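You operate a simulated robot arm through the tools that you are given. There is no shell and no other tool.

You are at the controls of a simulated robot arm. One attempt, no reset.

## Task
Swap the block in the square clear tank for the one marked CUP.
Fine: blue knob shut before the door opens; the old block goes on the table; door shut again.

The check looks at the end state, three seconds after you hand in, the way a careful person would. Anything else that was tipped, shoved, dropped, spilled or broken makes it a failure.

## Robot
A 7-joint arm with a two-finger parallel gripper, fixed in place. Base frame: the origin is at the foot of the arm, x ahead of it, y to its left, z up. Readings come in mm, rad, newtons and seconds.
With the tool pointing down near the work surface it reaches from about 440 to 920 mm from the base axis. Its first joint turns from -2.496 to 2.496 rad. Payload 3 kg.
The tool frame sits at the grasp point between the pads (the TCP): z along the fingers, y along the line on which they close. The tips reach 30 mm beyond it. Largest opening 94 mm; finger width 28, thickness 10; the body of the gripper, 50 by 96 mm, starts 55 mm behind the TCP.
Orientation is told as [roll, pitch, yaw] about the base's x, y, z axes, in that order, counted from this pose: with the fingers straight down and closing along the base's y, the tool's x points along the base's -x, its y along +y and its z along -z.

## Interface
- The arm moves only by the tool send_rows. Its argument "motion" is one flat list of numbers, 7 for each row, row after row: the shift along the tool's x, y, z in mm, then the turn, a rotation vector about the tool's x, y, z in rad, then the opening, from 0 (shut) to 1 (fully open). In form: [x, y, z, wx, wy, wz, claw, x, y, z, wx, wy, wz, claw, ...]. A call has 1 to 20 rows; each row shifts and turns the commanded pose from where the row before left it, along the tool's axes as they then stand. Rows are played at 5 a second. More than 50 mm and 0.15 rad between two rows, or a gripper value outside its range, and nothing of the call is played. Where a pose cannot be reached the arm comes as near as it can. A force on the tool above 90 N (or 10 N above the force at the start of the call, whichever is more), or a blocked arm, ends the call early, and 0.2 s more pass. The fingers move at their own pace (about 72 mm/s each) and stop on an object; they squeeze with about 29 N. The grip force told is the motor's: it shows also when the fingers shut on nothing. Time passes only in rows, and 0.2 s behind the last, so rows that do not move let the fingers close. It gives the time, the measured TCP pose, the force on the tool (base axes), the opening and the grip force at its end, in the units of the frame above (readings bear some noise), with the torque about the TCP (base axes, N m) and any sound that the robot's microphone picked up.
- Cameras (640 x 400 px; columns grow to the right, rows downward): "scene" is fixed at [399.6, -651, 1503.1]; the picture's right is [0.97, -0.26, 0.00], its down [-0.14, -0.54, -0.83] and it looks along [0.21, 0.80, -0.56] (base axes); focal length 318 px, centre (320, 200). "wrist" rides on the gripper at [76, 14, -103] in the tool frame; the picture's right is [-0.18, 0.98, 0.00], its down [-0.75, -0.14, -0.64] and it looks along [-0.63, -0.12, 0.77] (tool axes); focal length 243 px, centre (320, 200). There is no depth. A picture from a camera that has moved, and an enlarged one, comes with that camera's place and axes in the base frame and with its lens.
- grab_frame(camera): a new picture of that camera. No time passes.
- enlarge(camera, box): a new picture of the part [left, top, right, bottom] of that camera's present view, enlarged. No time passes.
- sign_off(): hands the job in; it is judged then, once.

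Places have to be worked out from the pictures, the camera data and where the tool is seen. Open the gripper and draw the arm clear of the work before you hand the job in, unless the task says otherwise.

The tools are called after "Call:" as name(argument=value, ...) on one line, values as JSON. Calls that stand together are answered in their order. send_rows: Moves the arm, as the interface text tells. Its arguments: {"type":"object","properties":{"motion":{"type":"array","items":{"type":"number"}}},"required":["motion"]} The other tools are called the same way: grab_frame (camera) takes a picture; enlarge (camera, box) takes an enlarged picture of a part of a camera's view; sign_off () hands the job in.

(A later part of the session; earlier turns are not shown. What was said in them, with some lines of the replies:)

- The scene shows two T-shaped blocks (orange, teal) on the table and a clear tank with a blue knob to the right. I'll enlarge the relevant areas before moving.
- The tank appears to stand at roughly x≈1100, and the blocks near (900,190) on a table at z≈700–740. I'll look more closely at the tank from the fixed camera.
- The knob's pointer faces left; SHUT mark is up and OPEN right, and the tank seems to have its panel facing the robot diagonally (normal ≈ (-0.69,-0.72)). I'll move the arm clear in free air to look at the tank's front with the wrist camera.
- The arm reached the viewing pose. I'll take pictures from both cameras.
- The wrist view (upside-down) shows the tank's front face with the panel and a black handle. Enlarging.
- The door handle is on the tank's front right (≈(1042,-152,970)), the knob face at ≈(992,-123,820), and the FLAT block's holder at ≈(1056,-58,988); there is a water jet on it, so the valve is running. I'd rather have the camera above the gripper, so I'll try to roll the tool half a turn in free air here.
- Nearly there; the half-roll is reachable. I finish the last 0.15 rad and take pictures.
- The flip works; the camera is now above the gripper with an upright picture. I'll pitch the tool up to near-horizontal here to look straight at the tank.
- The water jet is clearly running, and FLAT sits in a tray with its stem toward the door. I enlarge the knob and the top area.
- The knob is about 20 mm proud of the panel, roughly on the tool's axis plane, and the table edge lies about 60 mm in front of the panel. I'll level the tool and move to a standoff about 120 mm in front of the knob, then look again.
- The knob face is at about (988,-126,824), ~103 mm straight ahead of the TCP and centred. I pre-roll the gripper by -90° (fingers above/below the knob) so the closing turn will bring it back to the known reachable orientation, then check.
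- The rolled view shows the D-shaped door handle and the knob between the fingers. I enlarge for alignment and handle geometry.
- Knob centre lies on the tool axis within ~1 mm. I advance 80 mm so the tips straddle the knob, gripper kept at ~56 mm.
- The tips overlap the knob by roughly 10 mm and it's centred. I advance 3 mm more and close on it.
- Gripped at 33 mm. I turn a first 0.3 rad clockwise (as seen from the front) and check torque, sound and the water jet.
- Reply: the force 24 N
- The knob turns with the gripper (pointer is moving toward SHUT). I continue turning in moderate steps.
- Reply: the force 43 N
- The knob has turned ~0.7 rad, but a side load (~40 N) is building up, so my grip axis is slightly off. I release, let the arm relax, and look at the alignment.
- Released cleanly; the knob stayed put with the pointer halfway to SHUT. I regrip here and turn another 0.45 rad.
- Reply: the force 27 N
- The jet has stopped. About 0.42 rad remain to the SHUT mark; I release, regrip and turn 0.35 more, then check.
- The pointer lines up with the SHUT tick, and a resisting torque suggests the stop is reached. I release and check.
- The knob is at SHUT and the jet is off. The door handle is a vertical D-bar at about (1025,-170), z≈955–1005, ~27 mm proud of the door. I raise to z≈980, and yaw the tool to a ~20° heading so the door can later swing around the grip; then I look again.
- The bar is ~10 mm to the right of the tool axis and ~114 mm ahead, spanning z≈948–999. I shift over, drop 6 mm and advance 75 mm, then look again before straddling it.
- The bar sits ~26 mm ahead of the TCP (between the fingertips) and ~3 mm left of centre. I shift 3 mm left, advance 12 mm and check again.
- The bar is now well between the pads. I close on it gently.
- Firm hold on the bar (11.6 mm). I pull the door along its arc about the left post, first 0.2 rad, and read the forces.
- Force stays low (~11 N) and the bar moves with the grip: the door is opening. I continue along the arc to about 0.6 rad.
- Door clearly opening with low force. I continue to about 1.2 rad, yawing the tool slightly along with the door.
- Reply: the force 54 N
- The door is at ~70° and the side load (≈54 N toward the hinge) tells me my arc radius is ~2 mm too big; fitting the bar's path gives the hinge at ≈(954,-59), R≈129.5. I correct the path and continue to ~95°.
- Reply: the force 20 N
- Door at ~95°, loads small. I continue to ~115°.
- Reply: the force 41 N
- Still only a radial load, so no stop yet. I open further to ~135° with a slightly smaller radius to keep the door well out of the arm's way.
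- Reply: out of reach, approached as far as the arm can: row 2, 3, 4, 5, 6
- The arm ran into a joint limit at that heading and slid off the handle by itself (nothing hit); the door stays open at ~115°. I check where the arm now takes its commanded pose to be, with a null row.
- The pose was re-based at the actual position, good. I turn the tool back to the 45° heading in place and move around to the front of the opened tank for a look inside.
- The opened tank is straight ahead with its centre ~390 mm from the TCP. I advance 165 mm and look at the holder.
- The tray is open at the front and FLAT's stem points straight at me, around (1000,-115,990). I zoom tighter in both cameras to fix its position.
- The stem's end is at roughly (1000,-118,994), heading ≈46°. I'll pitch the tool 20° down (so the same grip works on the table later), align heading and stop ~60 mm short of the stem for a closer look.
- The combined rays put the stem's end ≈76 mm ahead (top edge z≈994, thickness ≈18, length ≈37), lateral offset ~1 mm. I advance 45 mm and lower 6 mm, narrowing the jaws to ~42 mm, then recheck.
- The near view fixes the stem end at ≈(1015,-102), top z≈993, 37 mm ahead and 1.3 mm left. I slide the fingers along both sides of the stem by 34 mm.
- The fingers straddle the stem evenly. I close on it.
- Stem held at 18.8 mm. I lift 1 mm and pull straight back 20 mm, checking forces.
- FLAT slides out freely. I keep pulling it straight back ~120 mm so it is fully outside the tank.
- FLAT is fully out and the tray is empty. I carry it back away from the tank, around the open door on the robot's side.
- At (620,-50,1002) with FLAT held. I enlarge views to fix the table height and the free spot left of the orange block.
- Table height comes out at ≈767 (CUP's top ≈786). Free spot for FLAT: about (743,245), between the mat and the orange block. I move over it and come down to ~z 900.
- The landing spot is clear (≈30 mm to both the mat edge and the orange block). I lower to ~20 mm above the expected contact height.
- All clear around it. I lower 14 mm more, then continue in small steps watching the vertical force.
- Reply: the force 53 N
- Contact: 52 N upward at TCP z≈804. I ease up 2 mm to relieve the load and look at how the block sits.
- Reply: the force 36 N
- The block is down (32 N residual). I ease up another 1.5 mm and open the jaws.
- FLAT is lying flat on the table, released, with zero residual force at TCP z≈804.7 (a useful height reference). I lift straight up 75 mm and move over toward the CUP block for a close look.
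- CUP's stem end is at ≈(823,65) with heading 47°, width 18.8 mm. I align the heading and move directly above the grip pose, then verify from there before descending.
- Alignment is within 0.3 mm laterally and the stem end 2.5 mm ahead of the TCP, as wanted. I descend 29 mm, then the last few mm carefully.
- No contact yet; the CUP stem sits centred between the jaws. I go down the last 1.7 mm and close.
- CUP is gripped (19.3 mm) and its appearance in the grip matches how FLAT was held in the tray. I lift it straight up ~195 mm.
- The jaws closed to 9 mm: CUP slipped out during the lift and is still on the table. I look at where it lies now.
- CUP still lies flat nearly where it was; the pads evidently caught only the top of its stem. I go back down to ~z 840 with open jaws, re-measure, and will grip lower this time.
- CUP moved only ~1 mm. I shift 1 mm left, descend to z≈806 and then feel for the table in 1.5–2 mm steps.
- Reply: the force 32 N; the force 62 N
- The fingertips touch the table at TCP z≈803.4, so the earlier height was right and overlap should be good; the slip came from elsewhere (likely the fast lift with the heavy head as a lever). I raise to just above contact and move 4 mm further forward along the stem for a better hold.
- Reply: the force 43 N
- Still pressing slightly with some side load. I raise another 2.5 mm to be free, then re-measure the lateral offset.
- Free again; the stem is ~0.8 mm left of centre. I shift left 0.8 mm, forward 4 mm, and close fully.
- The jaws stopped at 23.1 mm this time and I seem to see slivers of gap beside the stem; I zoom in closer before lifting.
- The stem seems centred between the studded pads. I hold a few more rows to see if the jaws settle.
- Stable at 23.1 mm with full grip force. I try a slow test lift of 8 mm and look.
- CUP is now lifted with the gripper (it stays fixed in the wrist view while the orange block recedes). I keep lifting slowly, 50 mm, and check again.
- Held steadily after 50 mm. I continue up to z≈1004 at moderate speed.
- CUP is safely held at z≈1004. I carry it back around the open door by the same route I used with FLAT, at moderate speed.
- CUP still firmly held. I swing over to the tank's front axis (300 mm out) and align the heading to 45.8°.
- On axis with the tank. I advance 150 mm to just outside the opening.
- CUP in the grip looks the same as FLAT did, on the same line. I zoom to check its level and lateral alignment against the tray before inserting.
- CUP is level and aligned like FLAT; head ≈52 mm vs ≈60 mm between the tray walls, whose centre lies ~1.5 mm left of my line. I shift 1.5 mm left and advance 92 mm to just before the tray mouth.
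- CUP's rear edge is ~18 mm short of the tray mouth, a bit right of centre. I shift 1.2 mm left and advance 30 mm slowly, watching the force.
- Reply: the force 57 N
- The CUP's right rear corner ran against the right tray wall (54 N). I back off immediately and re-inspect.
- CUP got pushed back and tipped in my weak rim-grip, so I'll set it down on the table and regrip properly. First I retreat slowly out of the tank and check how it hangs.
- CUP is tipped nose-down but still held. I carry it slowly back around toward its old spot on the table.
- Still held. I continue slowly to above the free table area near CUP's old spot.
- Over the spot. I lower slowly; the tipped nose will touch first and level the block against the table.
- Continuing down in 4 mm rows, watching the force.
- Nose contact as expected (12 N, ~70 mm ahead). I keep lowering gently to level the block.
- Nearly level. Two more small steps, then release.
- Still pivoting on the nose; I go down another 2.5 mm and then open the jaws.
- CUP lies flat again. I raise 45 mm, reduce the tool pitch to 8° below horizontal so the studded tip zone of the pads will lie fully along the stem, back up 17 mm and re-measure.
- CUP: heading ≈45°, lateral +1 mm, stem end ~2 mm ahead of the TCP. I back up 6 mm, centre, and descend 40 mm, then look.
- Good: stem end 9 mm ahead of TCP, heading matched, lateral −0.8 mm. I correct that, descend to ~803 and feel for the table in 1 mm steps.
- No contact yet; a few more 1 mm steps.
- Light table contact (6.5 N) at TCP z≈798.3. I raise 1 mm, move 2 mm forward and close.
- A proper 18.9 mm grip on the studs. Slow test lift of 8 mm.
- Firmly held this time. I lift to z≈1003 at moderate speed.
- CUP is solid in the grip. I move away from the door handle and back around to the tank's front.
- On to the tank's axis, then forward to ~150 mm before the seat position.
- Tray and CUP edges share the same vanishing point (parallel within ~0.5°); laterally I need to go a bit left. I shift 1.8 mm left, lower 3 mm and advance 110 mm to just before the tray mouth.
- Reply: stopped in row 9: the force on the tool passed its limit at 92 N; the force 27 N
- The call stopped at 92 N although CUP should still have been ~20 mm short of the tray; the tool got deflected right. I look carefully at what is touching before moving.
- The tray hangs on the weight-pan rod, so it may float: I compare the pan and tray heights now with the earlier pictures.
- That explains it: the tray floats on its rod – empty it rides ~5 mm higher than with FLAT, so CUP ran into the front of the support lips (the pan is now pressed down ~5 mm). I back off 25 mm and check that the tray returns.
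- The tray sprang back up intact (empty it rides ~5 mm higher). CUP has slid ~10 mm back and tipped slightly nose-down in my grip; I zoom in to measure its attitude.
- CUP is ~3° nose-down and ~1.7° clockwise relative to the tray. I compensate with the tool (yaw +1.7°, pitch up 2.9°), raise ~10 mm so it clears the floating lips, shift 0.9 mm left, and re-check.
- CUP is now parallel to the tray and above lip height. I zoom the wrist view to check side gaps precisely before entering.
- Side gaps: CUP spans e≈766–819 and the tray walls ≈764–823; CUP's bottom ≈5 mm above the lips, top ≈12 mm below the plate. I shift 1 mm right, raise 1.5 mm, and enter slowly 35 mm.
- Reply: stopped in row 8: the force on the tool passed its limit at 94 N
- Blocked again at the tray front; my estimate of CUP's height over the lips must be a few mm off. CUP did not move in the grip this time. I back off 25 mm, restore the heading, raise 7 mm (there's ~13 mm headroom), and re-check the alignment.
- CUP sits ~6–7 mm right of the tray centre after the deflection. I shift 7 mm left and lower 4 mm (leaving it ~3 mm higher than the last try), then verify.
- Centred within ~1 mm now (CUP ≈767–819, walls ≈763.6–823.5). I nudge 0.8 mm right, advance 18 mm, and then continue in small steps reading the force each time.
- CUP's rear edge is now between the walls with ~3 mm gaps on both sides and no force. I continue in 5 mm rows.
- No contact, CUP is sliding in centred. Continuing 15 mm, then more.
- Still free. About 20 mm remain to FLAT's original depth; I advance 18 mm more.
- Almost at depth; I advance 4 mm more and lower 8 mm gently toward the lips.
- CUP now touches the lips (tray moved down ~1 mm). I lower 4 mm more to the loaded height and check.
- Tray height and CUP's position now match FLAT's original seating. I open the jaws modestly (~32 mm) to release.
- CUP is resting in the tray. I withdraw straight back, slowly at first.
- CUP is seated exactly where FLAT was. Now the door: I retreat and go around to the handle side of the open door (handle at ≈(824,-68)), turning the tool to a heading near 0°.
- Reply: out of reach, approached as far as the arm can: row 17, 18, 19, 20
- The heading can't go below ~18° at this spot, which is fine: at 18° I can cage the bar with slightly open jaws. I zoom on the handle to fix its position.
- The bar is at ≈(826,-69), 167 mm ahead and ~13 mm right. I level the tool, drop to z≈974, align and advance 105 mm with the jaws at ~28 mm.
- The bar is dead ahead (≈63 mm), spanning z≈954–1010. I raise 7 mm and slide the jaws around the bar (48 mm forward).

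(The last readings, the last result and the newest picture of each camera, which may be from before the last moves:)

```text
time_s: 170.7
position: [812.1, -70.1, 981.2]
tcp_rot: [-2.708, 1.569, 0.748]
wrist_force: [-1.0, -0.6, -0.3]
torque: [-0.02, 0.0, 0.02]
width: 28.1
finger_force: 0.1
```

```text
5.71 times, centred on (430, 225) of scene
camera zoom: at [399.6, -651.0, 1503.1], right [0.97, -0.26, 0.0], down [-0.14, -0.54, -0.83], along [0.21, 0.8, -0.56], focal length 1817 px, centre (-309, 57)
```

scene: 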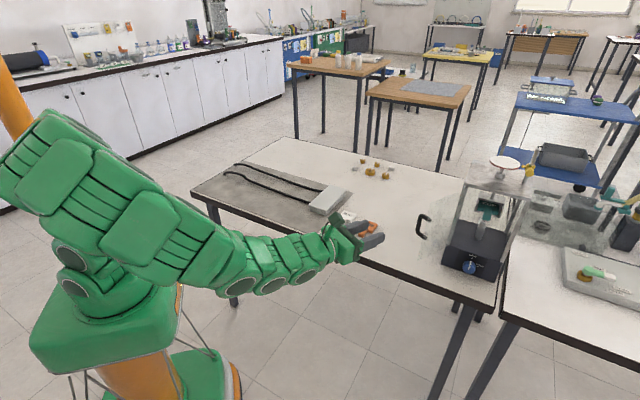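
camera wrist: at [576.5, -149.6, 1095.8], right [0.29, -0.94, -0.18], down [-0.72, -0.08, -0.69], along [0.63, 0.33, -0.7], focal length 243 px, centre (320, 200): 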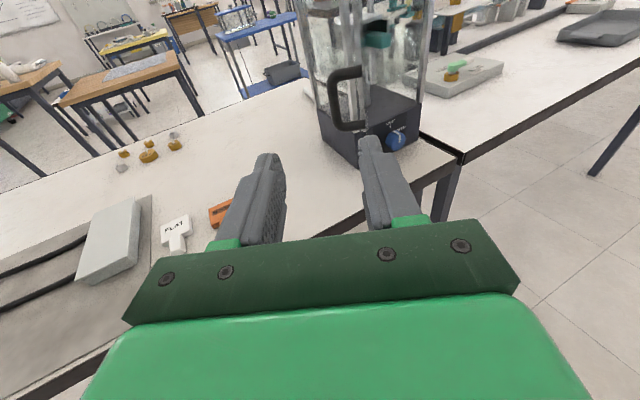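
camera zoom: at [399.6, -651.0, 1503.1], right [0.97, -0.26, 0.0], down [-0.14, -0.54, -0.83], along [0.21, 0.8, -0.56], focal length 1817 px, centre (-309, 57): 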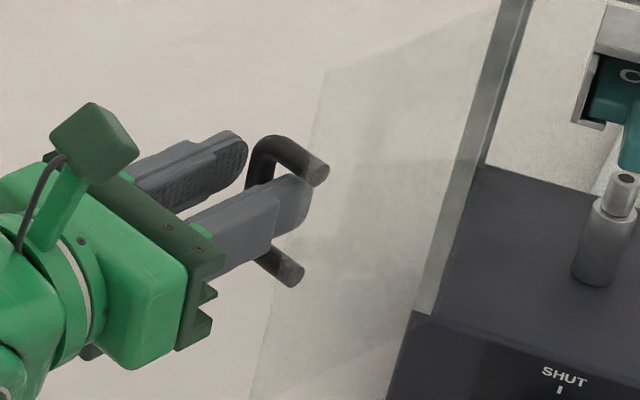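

The right finger is inside the handle loop and the bar is centred. I close on the bar.

Call:
send_rows(motion=[0, 0, 0, 0, 0, 0, 0.15, 0, 0, 0, 0, 0, 0, 0.05, 0, 0, 0, 0, 0, 0, 0.05, 0, 0, 0, 0, 0, 0, 0.05])

Call:
enlarge(camera="wrist", box=[220, 60, 420, 220])

```text
time_s: 171.7
position: [812.6, -70.4, 982.1]
tcp_rot: [-2.52, 1.571, 0.934]
wrist_force: [4.3, -2.3, 1.0]
torque: [1.28, 0.27, -0.09]
width: 11.6
finger_force: 44.9
```

```text
2.50 times, centred on (320, 140) of wrist
camera zoom: at [719.8, -116.7, 1057.8], right [0.3, -0.93, -0.19], down [-0.65, -0.06, -0.75], along [0.69, 0.35, -0.63], focal length 606 px, centre (320, 350)
```

zoom: 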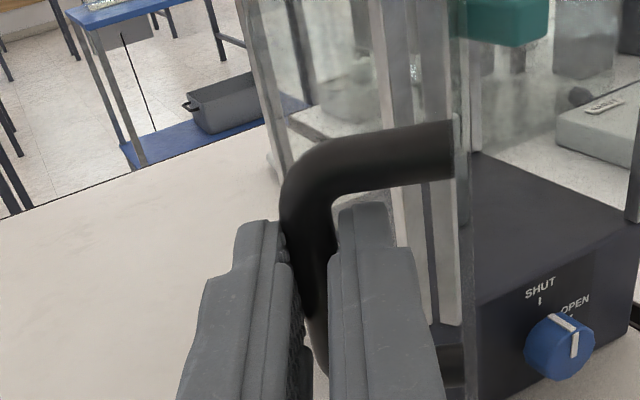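

Firm hold on the bar (11.6 mm). I swing the door closed along the fitted arc, first four steps, and check the load.

Call:
send_rows(motion=[0, 6.87, -1.36, 0, 0, 0, 0.05, 0, 6.88, -1.36, 0, 0, 0, 0.05, 0, 6.74, -0.6, 0, 0, 0, 0.05, 0, 6.75, -0.6, 0, 0, 0, 0.05, 0, 6.78, 0.1, 0, 0, 0, 0.05, 0, 6.78, 0.11, 0, 0, 0, 0.05, 0, 6.73, 0.81, 0, 0, 0, 0.05, 0, 6.73, 0.82, 0, 0, 0, 0.05])

Call:
enlarge(camera="scene", box=[390, 170, 510, 280])

```text
time_s: 173.5
position: [827.7, -124.5, 981.7]
tcp_rot: [-2.559, 1.569, 0.892]
wrist_force: [-32.0, -16.3, 5.6]
torque: [1.26, 0.2, -0.15]
width: 11.7
finger_force: 45.2
```

```text
3.64 times, centred on (450, 225) of scene
camera zoom: at [399.6, -651.0, 1503.1], right [0.97, -0.26, 0.0], down [-0.14, -0.54, -0.83], along [0.21, 0.8, -0.56], focal length 1156 px, centre (-153, 109)
```

zoom: 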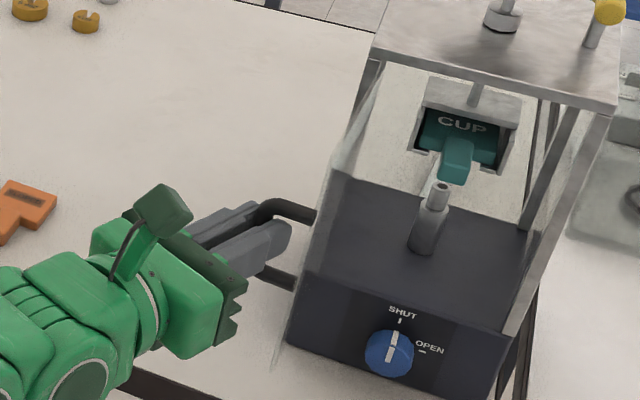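

Door ≈90°, with a ~36 N radial push outward (my radius ~1.5 mm short). I correct outward a bit and continue four more steps.

Call:
send_rows(motion=[0, 6.86, 0.04, 0, 0, 0, 0.05, 0, 6.61, 1.51, 0, 0, 0, 0.05, 0, 6.41, 2.19, 0, 0, 0, 0.05, 0, 6.41, 2.2, 0, 0, 0, 0.05, 0, 6.14, 2.85, 0, 0, 0, 0.05, 0, 6.15, 2.85, 0, 0, 0, 0.05, 0, 5.82, 3.48, 0, 0, 0, 0.05, 0, 5.82, 3.48, 0, 0, 0, 0.05])

Call:
enlarge(camera="scene", box=[390, 170, 510, 280])

```text
time_s: 175.3
position: [860.3, -164.4, 981.1]
tcp_rot: [-2.427, 1.568, 1.029]
wrist_force: [0.4, 1.4, 3.1]
torque: [1.06, 0.33, -0.01]
width: 11.3
finger_force: 44.9
```

```text
3.64 times, centred on (450, 225) of scene
camera zoom: at [399.6, -651.0, 1503.1], right [0.97, -0.26, 0.0], down [-0.14, -0.54, -0.83], along [0.21, 0.8, -0.56], focal length 1156 px, centre (-153, 109)
```

zoom: 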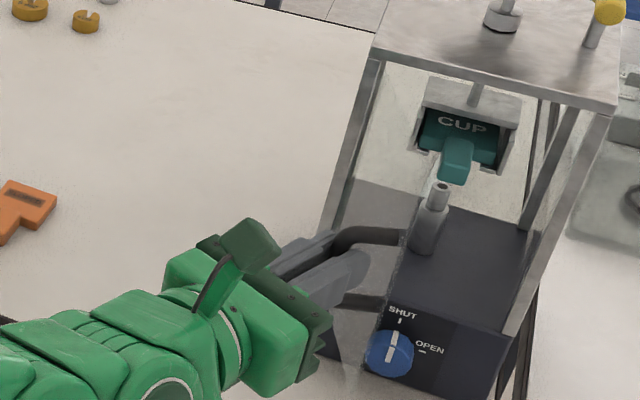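

Load is near zero now and the door is at about 67°. I continue the arc with the next four steps.

Call:
send_rows(motion=[0, 5.42, 4.07, 0, 0, 0, 0.05, 0, 5.42, 4.08, 0, 0, 0, 0.05, 0, 4.96, 4.61, 0, 0, 0, 0.05, 0, 4.97, 4.61, 0, 0, 0, 0.05, 0, 4.46, 5.11, 0, 0, 0, 0.05, 0, 4.46, 5.11, 0, 0, 0, 0.05, 0, 3.89, 5.54, 0, 0, 0, 0.05, 0, 3.9, 5.55, 0, 0, 0, 0.05])

Call:
enlarge(camera="scene", box=[400, 170, 520, 280])

```text
time_s: 177.1
position: [908.1, -188.8, 981.5]
tcp_rot: [-1.176, 1.57, 2.281]
wrist_force: [-0.7, 1.1, -13.4]
torque: [0.27, 0.81, 0.05]
width: 11.3
finger_force: 45.3
```

```text
3.64 times, centred on (460, 225) of scene
camera zoom: at [399.6, -651.0, 1503.1], right [0.97, -0.26, 0.0], down [-0.14, -0.54, -0.83], along [0.21, 0.8, -0.56], focal length 1156 px, centre (-189, 109)
```

zoom: 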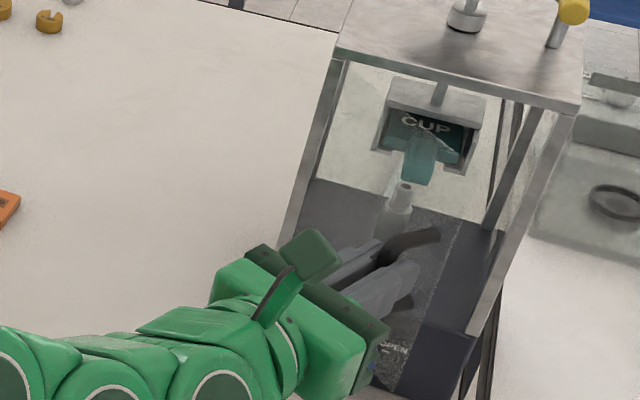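

Smooth, low load; door ≈43°. Next four steps.

Call:
send_rows(motion=[0, 3.3, 5.92, 0, 0, 0, 0.05, 0, 3.3, 5.93, 0, 0, 0, 0.05, 0, 2.66, 6.23, 0, 0, 0, 0.05, 0, 2.66, 6.24, 0, 0, 0, 0.05, 0, 1.99, 6.47, 0, 0, 0, 0.05, 0, 1.99, 6.48, 0, 0, 0, 0.05, 0, 1.3, 6.65, 0, 0, 0, 0.05, 0, 1.31, 6.66, 0, 0, 0, 0.05])

Call:
enlarge(camera="scene", box=[410, 170, 530, 280])

Call:
grab_frame(camera="wrist")

```text
time_s: 178.9
position: [963.6, -190.5, 982.8]
tcp_rot: [-3.055, 1.566, 0.403]
wrist_force: [1.1, -1.5, 2.2]
torque: [-0.23, -0.35, -0.01]
width: 11.4
finger_force: 44.9
```

```text
3.64 times, centred on (470, 225) of scene
camera zoom: at [399.6, -651.0, 1503.1], right [0.97, -0.26, 0.0], down [-0.14, -0.54, -0.83], along [0.21, 0.8, -0.56], focal length 1156 px, centre (-226, 109)
```

zoom: 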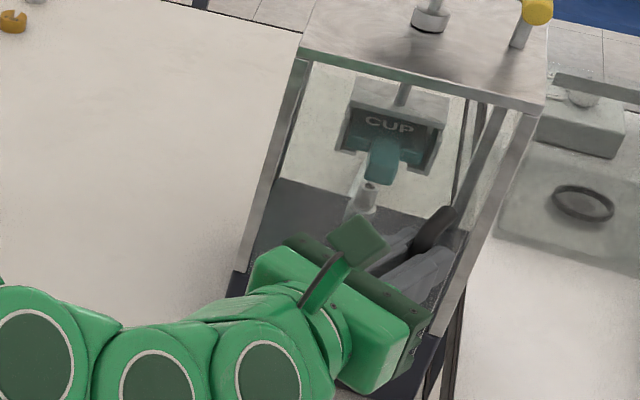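

```text
taken
camera wrist: at [870.0, -236.4, 1058.1], right [0.3, -0.93, -0.18], down [-0.65, -0.06, -0.76], along [0.69, 0.35, -0.63], focal length 243 px, centre (320, 200)
```

wrist: 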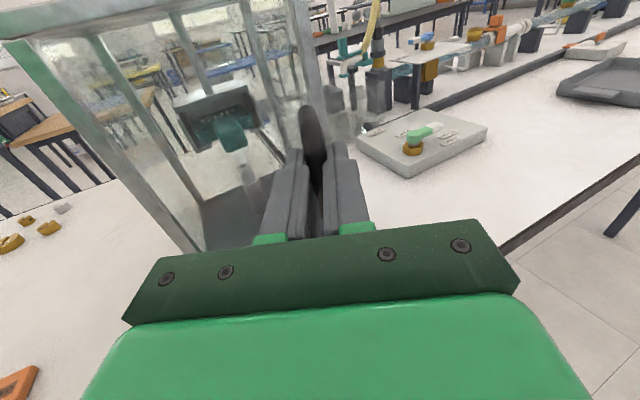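

Door at ~19°. I do the next two steps, then approach closure carefully.

Call:
send_rows(motion=[0, 0.6, 6.75, 0, 0, 0, 0.05, 0, 0.61, 6.75, 0, 0, 0, 0.05, 0, -0.1, 6.77, 0, 0, 0, 0.05, 0, -0.11, 6.78, 0, 0, 0, 0.05, 0, -0.46, 4.5, 0, 0, 0, 0.05, 0, -0.47, 4.49, 0, 0, 0, 0.05])

Call:
send_rows(motion=[0, -0.4, 2.5, 0, 0, 0, 0.05, 0, -0.42, 2.45, 0, 0, 0, 0.05, 0, 0, 0, 0, 0, 0, 0.05])

Call:
enlarge(camera="scene", box=[410, 170, 530, 280])

Call:
enlarge(camera="wrist", box=[200, 20, 440, 220])

```text
time_s: 180.3
position: [996.6, -180.1, 981.7]
tcp_rot: [-2.957, 1.569, 0.497]
wrist_force: [3.1, -8.0, 13.1]
torque: [-0.7, -0.55, -0.08]
width: 11.5
finger_force: 44.1
```

```text
time_s: 181.1
position: [1000.3, -178.5, 981.5]
tcp_rot: [-2.543, 1.571, 0.91]
wrist_force: [7.1, -12.0, 4.9]
torque: [-1.04, 0.32, -0.19]
width: 11.4
finger_force: 45.2
```

```text
3.64 times, centred on (470, 225) of scene
camera zoom: at [399.6, -651.0, 1503.1], right [0.97, -0.26, 0.0], down [-0.14, -0.54, -0.83], along [0.21, 0.8, -0.56], focal length 1156 px, centre (-226, 109)
```

zoom: 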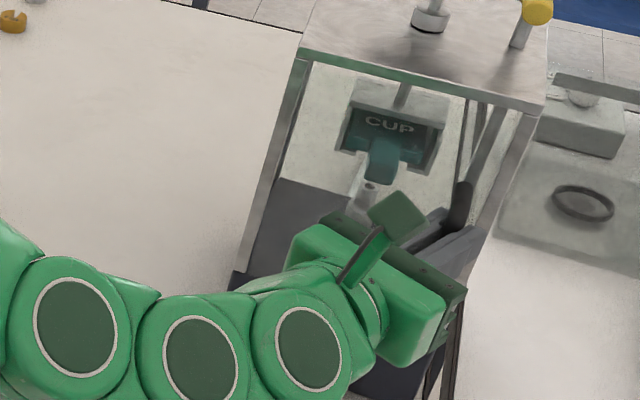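

```text
2.00 times, centred on (320, 120) of wrist
camera zoom: at [907.8, -223.2, 1058.2], right [0.3, -0.93, -0.18], down [-0.65, -0.06, -0.75], along [0.69, 0.35, -0.63], focal length 485 px, centre (320, 360)
```

zoom: 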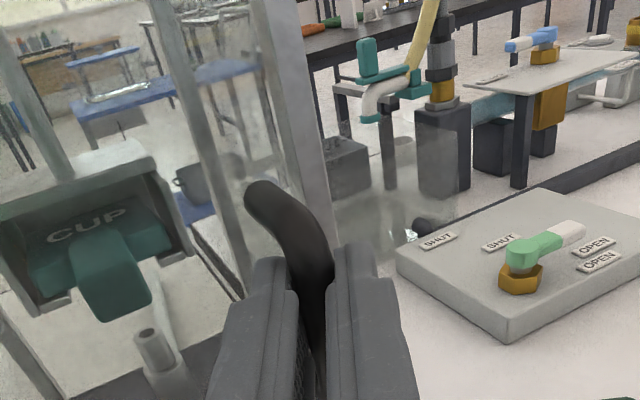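

About 5 mm remain to fully shut by my estimate. I push along the closing tangent in small steps until I feel the stop.

Call:
send_rows(motion=[0, -0.59, 2.94, 0, 0, 0, 0.05, 0, 0, 0, 0, 0, 0, 0.05])

Call:
send_rows(motion=[0, -0.4, 1.96, 0, 0, 0, 0.05, 0, 0, 0, 0, 0, 0, 0.05])

Call:
send_rows(motion=[0, -0.4, 1.96, 0, 0, 0, 0.05, 0, 0, 0, 0, 0, 0, 0.05])

Call:
enlarge(camera="wrist", box=[200, 20, 440, 220])

```text
time_s: 181.7
position: [1003.3, -177.2, 981.4]
tcp_rot: [-1.95, 1.569, 1.501]
wrist_force: [7.8, -14.9, -2.0]
torque: [-0.96, 0.06, -0.18]
width: 11.4
finger_force: 44.9
```

```text
time_s: 182.3
position: [1005.1, -175.5, 981.9]
tcp_rot: [-2.303, 1.569, 1.153]
wrist_force: [-32.5, -9.1, -4.3]
torque: [-0.86, -0.48, 0.05]
width: 11.5
finger_force: 45.1
```

```text
time_s: 182.9
position: [1007.2, -174.9, 983.0]
tcp_rot: [-2.441, 1.57, 1.015]
wrist_force: [-36.0, -13.9, -6.3]
torque: [-0.94, -0.13, -0.01]
width: 11.4
finger_force: 45.1
```

```text
2.00 times, centred on (320, 120) of wrist
camera zoom: at [913.2, -220.5, 1058.3], right [0.3, -0.94, -0.19], down [-0.65, -0.06, -0.75], along [0.69, 0.35, -0.63], focal length 485 px, centre (320, 360)
```

zoom: 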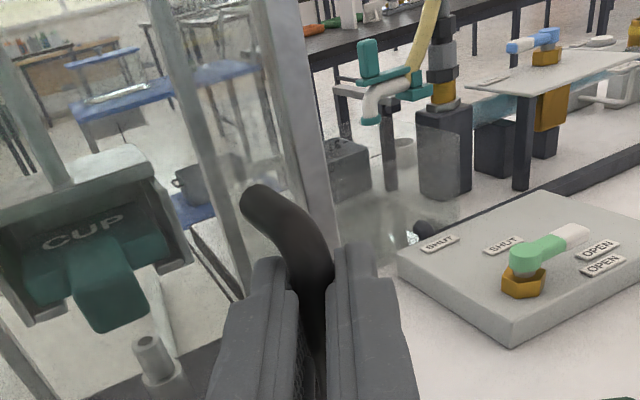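

The stop is felt (~38 N) at the bar position where the door was originally shut. I ease back 1.5 mm, open the jaws slightly, and check the door.

Call:
send_rows(motion=[0, 0.3, -1.47, 0, 0, 0, 0.05, 0, 0, 0, 0, 0, 0, 0.05])

Call:
send_rows(motion=[0, 0, 0, 0, 0, 0, 0.18, 0, 0, 0, 0, 0, 0, 0.24, 0, 0, 0, 0, 0, 0, 0.24])

Call:
enlarge(camera="wrist", box=[200, 20, 440, 220])

Call:
enlarge(camera="scene", box=[410, 170, 530, 280])

```text
time_s: 183.5
position: [1005.6, -175.7, 981.6]
tcp_rot: [-2.613, 1.57, 0.844]
wrist_force: [-7.1, -17.2, -7.8]
torque: [-0.99, -0.04, -0.17]
width: 11.5
finger_force: 44.7
```

```text
time_s: 184.3
position: [1005.8, -174.1, 982.9]
tcp_rot: [-2.81, 1.568, 0.646]
wrist_force: [-0.2, -0.5, 0.1]
torque: [0.03, -0.03, -0.01]
width: 22.6
finger_force: 0.0
```

```text
2.00 times, centred on (320, 120) of wrist
camera zoom: at [912.8, -219.9, 1058.6], right [0.3, -0.93, -0.18], down [-0.65, -0.06, -0.75], along [0.69, 0.35, -0.63], focal length 485 px, centre (320, 360)
```

zoom: 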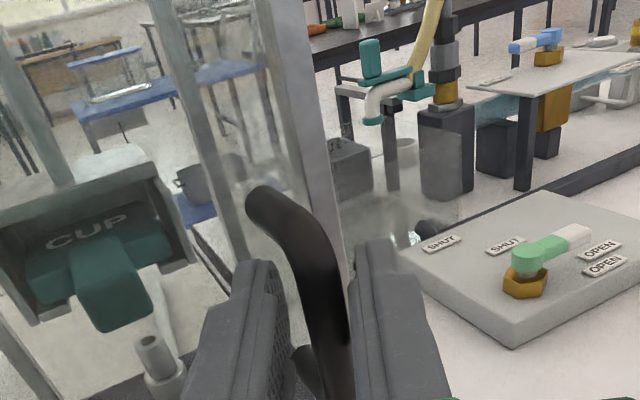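

```text
3.64 times, centred on (470, 225) of scene
camera zoom: at [399.6, -651.0, 1503.1], right [0.97, -0.26, 0.0], down [-0.14, -0.54, -0.83], along [0.21, 0.8, -0.56], focal length 1156 px, centre (-226, 109)
```

zoom: 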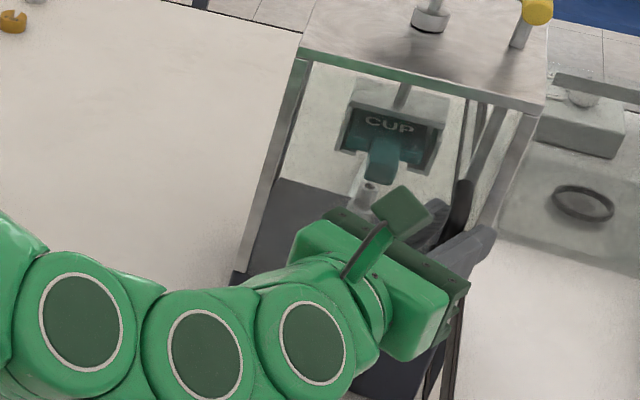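

Released with zero residual force. I withdraw straight back along the tool axis, slowly at first.

Call:
send_rows(motion=[0, 0, -5, 0, 0, 0, 0.24, 0, 0, -5, 0, 0, 0, 0.24, 0, 0, -5, 0, 0, 0, 0.24, 0, 0, -5, 0, 0, 0, 0.24, 0, 0, -5, 0, 0, 0, 0.24, 0, 0, -5, 0, 0, 0, 0.24, 0, 0, -10, 0, 0, 0, 0.24, 0, 0, -15, 0, 0, 0, 0.24, 0, 0, -20, 0, 0, 0, 0.24, 0, 0, -30, 0, 0, 0, 0.24, 0, 0, 0, 0, 0, 0, 0.24])

Call:
enlarge(camera="wrist", box=[220, 20, 440, 180])

Call:
enlarge(camera="scene", box=[430, 160, 530, 290])

```text
time_s: 186.7
position: [906.6, -206.9, 981.0]
tcp_rot: [-3.069, 1.568, 0.387]
wrist_force: [0.0, -0.6, 0.5]
torque: [0.01, -0.01, -0.01]
width: 22.4
finger_force: 0.0
```

```text
2.50 times, centred on (330, 100) of wrist
camera zoom: at [814.1, -253.0, 1057.2], right [0.3, -0.93, -0.18], down [-0.65, -0.06, -0.75], along [0.69, 0.35, -0.63], focal length 606 px, centre (295, 450)
```

zoom: 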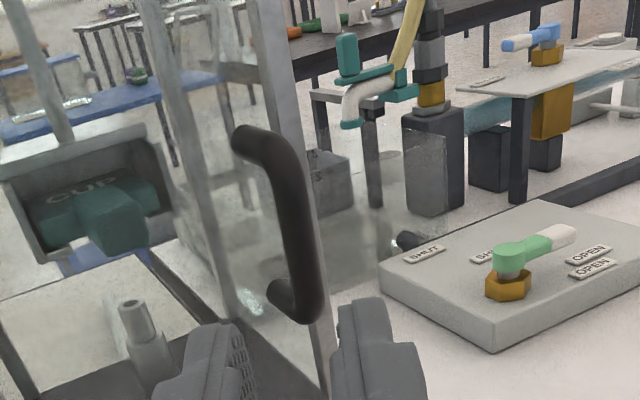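

```text
3.08 times, centred on (480, 225) of scene
camera zoom: at [399.6, -651.0, 1503.1], right [0.97, -0.26, 0.0], down [-0.14, -0.54, -0.83], along [0.21, 0.8, -0.56], focal length 978 px, centre (-172, 123)
```

zoom: 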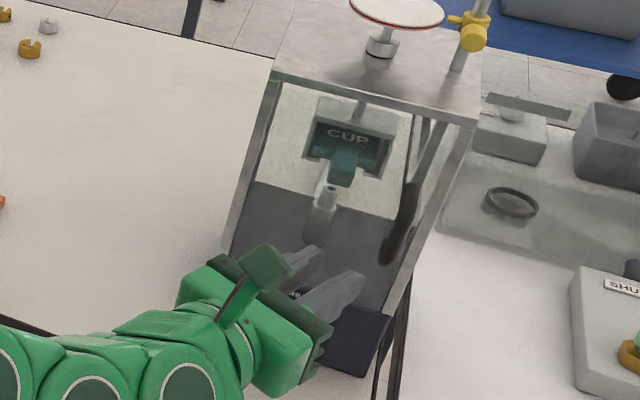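

The door looks shut with the handle in its old place. I draw the arm well back and up, then compare with the initial pictures.

Call:
send_rows(motion=[10, 0, -40, 0, 0, 0, 0.3, 20, 0, -40, 0, 0, 0, 0.4, 25, 0, -40, 0, 0, 0, 0.5, 25, 0, -40, 0, 0, 0, 0.5, 25, 0, -40, 0, 0, 0, 0.5, 25, 0, -30, 0, 0, 0, 0.5, 25, 0, -30, 0, 0, 0, 0.5, 0, 0, 0, 0, 0, 0, 0.5])

Call:
grab_frame(camera="scene")

Call:
enlarge(camera="scene", box=[435, 210, 535, 285])

Call:
enlarge(camera="scene", box=[435, 145, 535, 215])

Call:
enlarge(camera="scene", box=[320, 190, 430, 262])

```text
time_s: 188.5
position: [657.9, -287.6, 1137.0]
tcp_rot: [-2.526, 1.57, 0.929]
wrist_force: [0.6, -0.3, -0.6]
torque: [0.02, 0.02, 0.02]
width: 47.2
finger_force: 0.0
```

```text
taken
```

scene: 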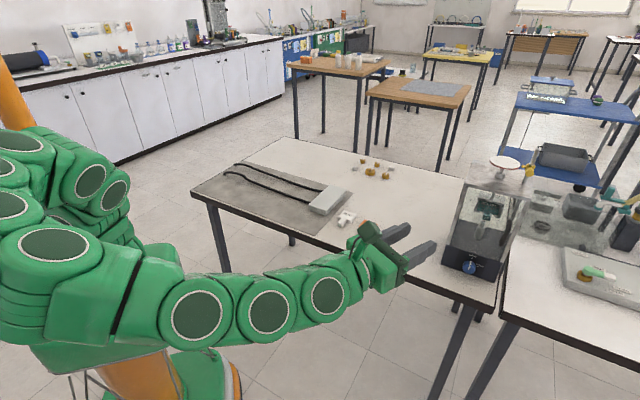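

```text
5.33 times, centred on (485, 248) of scene
camera zoom: at [399.6, -651.0, 1503.1], right [0.97, -0.26, 0.0], down [-0.14, -0.54, -0.83], along [0.21, 0.8, -0.56], focal length 1696 px, centre (-560, -53)
```

zoom: 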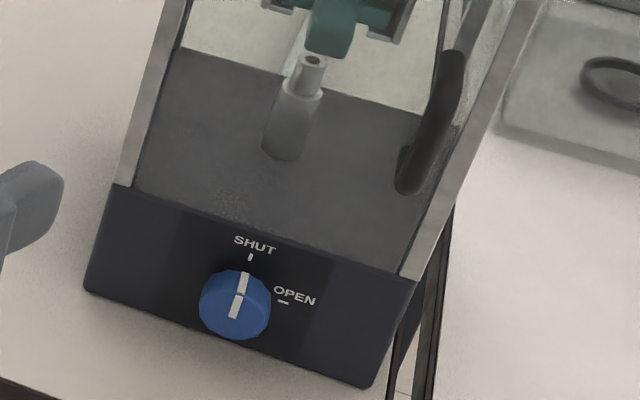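

```text
5.71 times, centred on (485, 180) of scene
camera zoom: at [399.6, -651.0, 1503.1], right [0.97, -0.26, 0.0], down [-0.14, -0.54, -0.83], along [0.21, 0.8, -0.56], focal length 1817 px, centre (-623, 314)
```

zoom: 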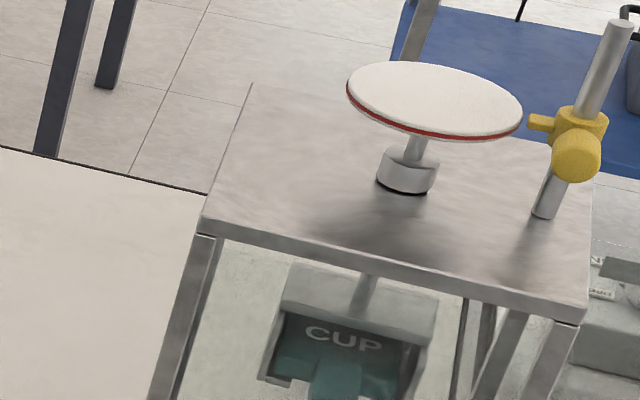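

```text
5.56 times, centred on (375, 226) of scene
camera zoom: at [399.6, -651.0, 1503.1], right [0.97, -0.26, 0.0], down [-0.14, -0.54, -0.83], along [0.21, 0.8, -0.56], focal length 1767 px, centre (14, 56)
```

zoom: 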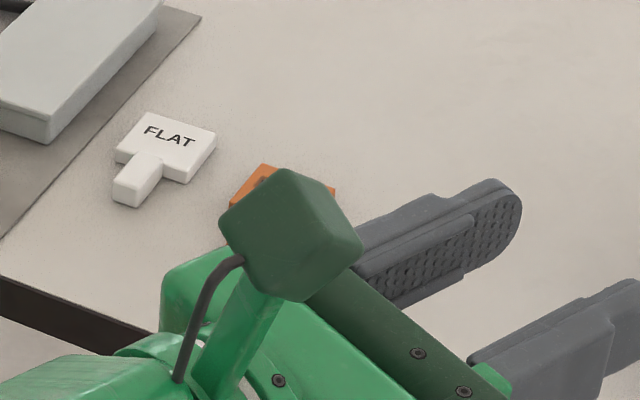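

Knob at SHUT, handle back in its original place, CUP in the tray, FLAT on the table. I pull the arm further back to uncover the table for a last check.

Call:
send_rows(motion=[30, 10, -30, 0, 0, 0, 0.5, 30, 10, -30, 0, 0, 0, 0.5, 30, 10, -30, 0, 0, 0, 0.5, 30, 10, -20, 0, 0, 0, 0.5, 0, 0, 0, 0, 0, 0, 0.5])

Call:
grab_frame(camera="scene")

Call:
enlarge(camera="scene", box=[320, 190, 430, 262])

Call:
enlarge(camera="scene", box=[470, 190, 510, 225])

Call:
enlarge(camera="scene", box=[470, 200, 530, 290])

```text
time_s: 189.7
position: [565.1, -360.4, 1255.1]
tcp_rot: [-2.632, 1.568, 0.823]
wrist_force: [-0.6, 1.1, 0.0]
torque: [0.0, 0.0, -0.02]
width: 47.0
finger_force: 0.1
```

```text
taken
```

scene: 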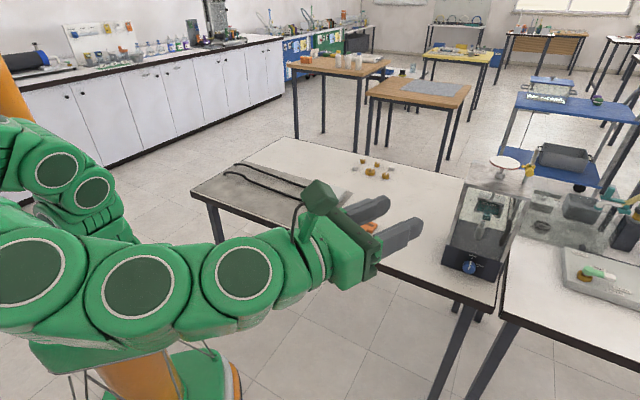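

```text
5.56 times, centred on (375, 226) of scene
camera zoom: at [399.6, -651.0, 1503.1], right [0.97, -0.26, 0.0], down [-0.14, -0.54, -0.83], along [0.21, 0.8, -0.56], focal length 1767 px, centre (14, 56)
```

zoom: 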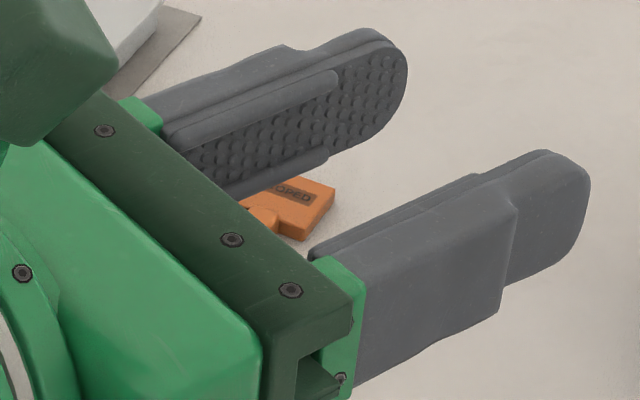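

```text
11.43 times, centred on (490, 208) of scene
camera zoom: at [399.6, -651.0, 1503.1], right [0.97, -0.26, 0.0], down [-0.14, -0.54, -0.83], along [0.21, 0.8, -0.56], focal length 3634 px, centre (-1623, 114)
```

zoom: 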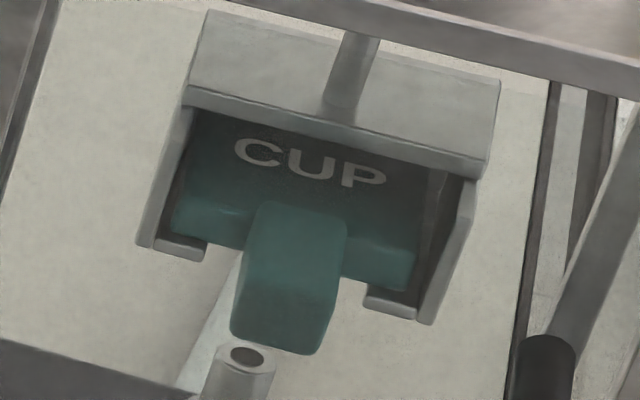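

```text
4.44 times, centred on (500, 245) of scene
camera zoom: at [399.6, -651.0, 1503.1], right [0.97, -0.26, 0.0], down [-0.14, -0.54, -0.83], along [0.21, 0.8, -0.56], focal length 1413 px, centre (-480, 0)
```

zoom: 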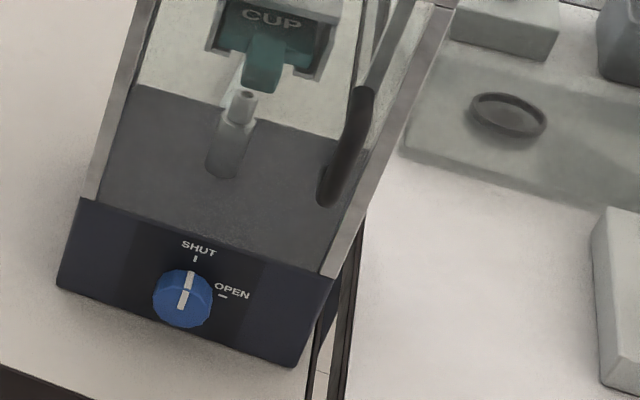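

Everything checks out: CUP seated in the tray behind the closed door, knob on SHUT, FLAT flat on the table, the other block untouched. I open the gripper fully, arm clear, then hand in.

Call:
send_rows(motion=[0, 0, 0, 0, 0, 0, 1, 0, 0, 0, 0, 0, 0, 1, 0, 0, 0, 0, 0, 0, 1])

Call:
sign_off()

```text
time_s: 190.5
position: [565.0, -360.5, 1255.7]
tcp_rot: [-2.703, 1.568, 0.755]
wrist_force: [0.4, 0.3, 0.5]
torque: [0.02, 0.0, -0.01]
width: 94.1
finger_force: 0.0
```

```text
The job is handed in.
```

The swap is done and handed in. CUP sits in the tray where FLAT was, FLAT lies flat on the table, and the door is shut again.

- **Knob:** I turned it to SHUT before opening the door and saw the water jet stop. It was still at SHUT at the end.
- **Door:** I felt it reach its stop on closing, and the handle is back where it was at the start.
- **Getting CUP in:** This took several tries.
  - It slipped out of the gripper on the first lift, a few millimetres at most, and stayed lying on the table.
  - It bumped the front of the tray on three attempts, with up to about 94 N on the tool. The tray hangs on a floating rod and rides about 5 mm higher when empty, and I first took that for sideways misalignment.
  - After each bump the tray returned to its normal height and I saw no damage.
- **Everything else:** The orange block was still in place when I last had a clear view of it. I saw nothing else moved or spilled.
- **Arm:** It is drawn clear of the work, with the gripper fully open.
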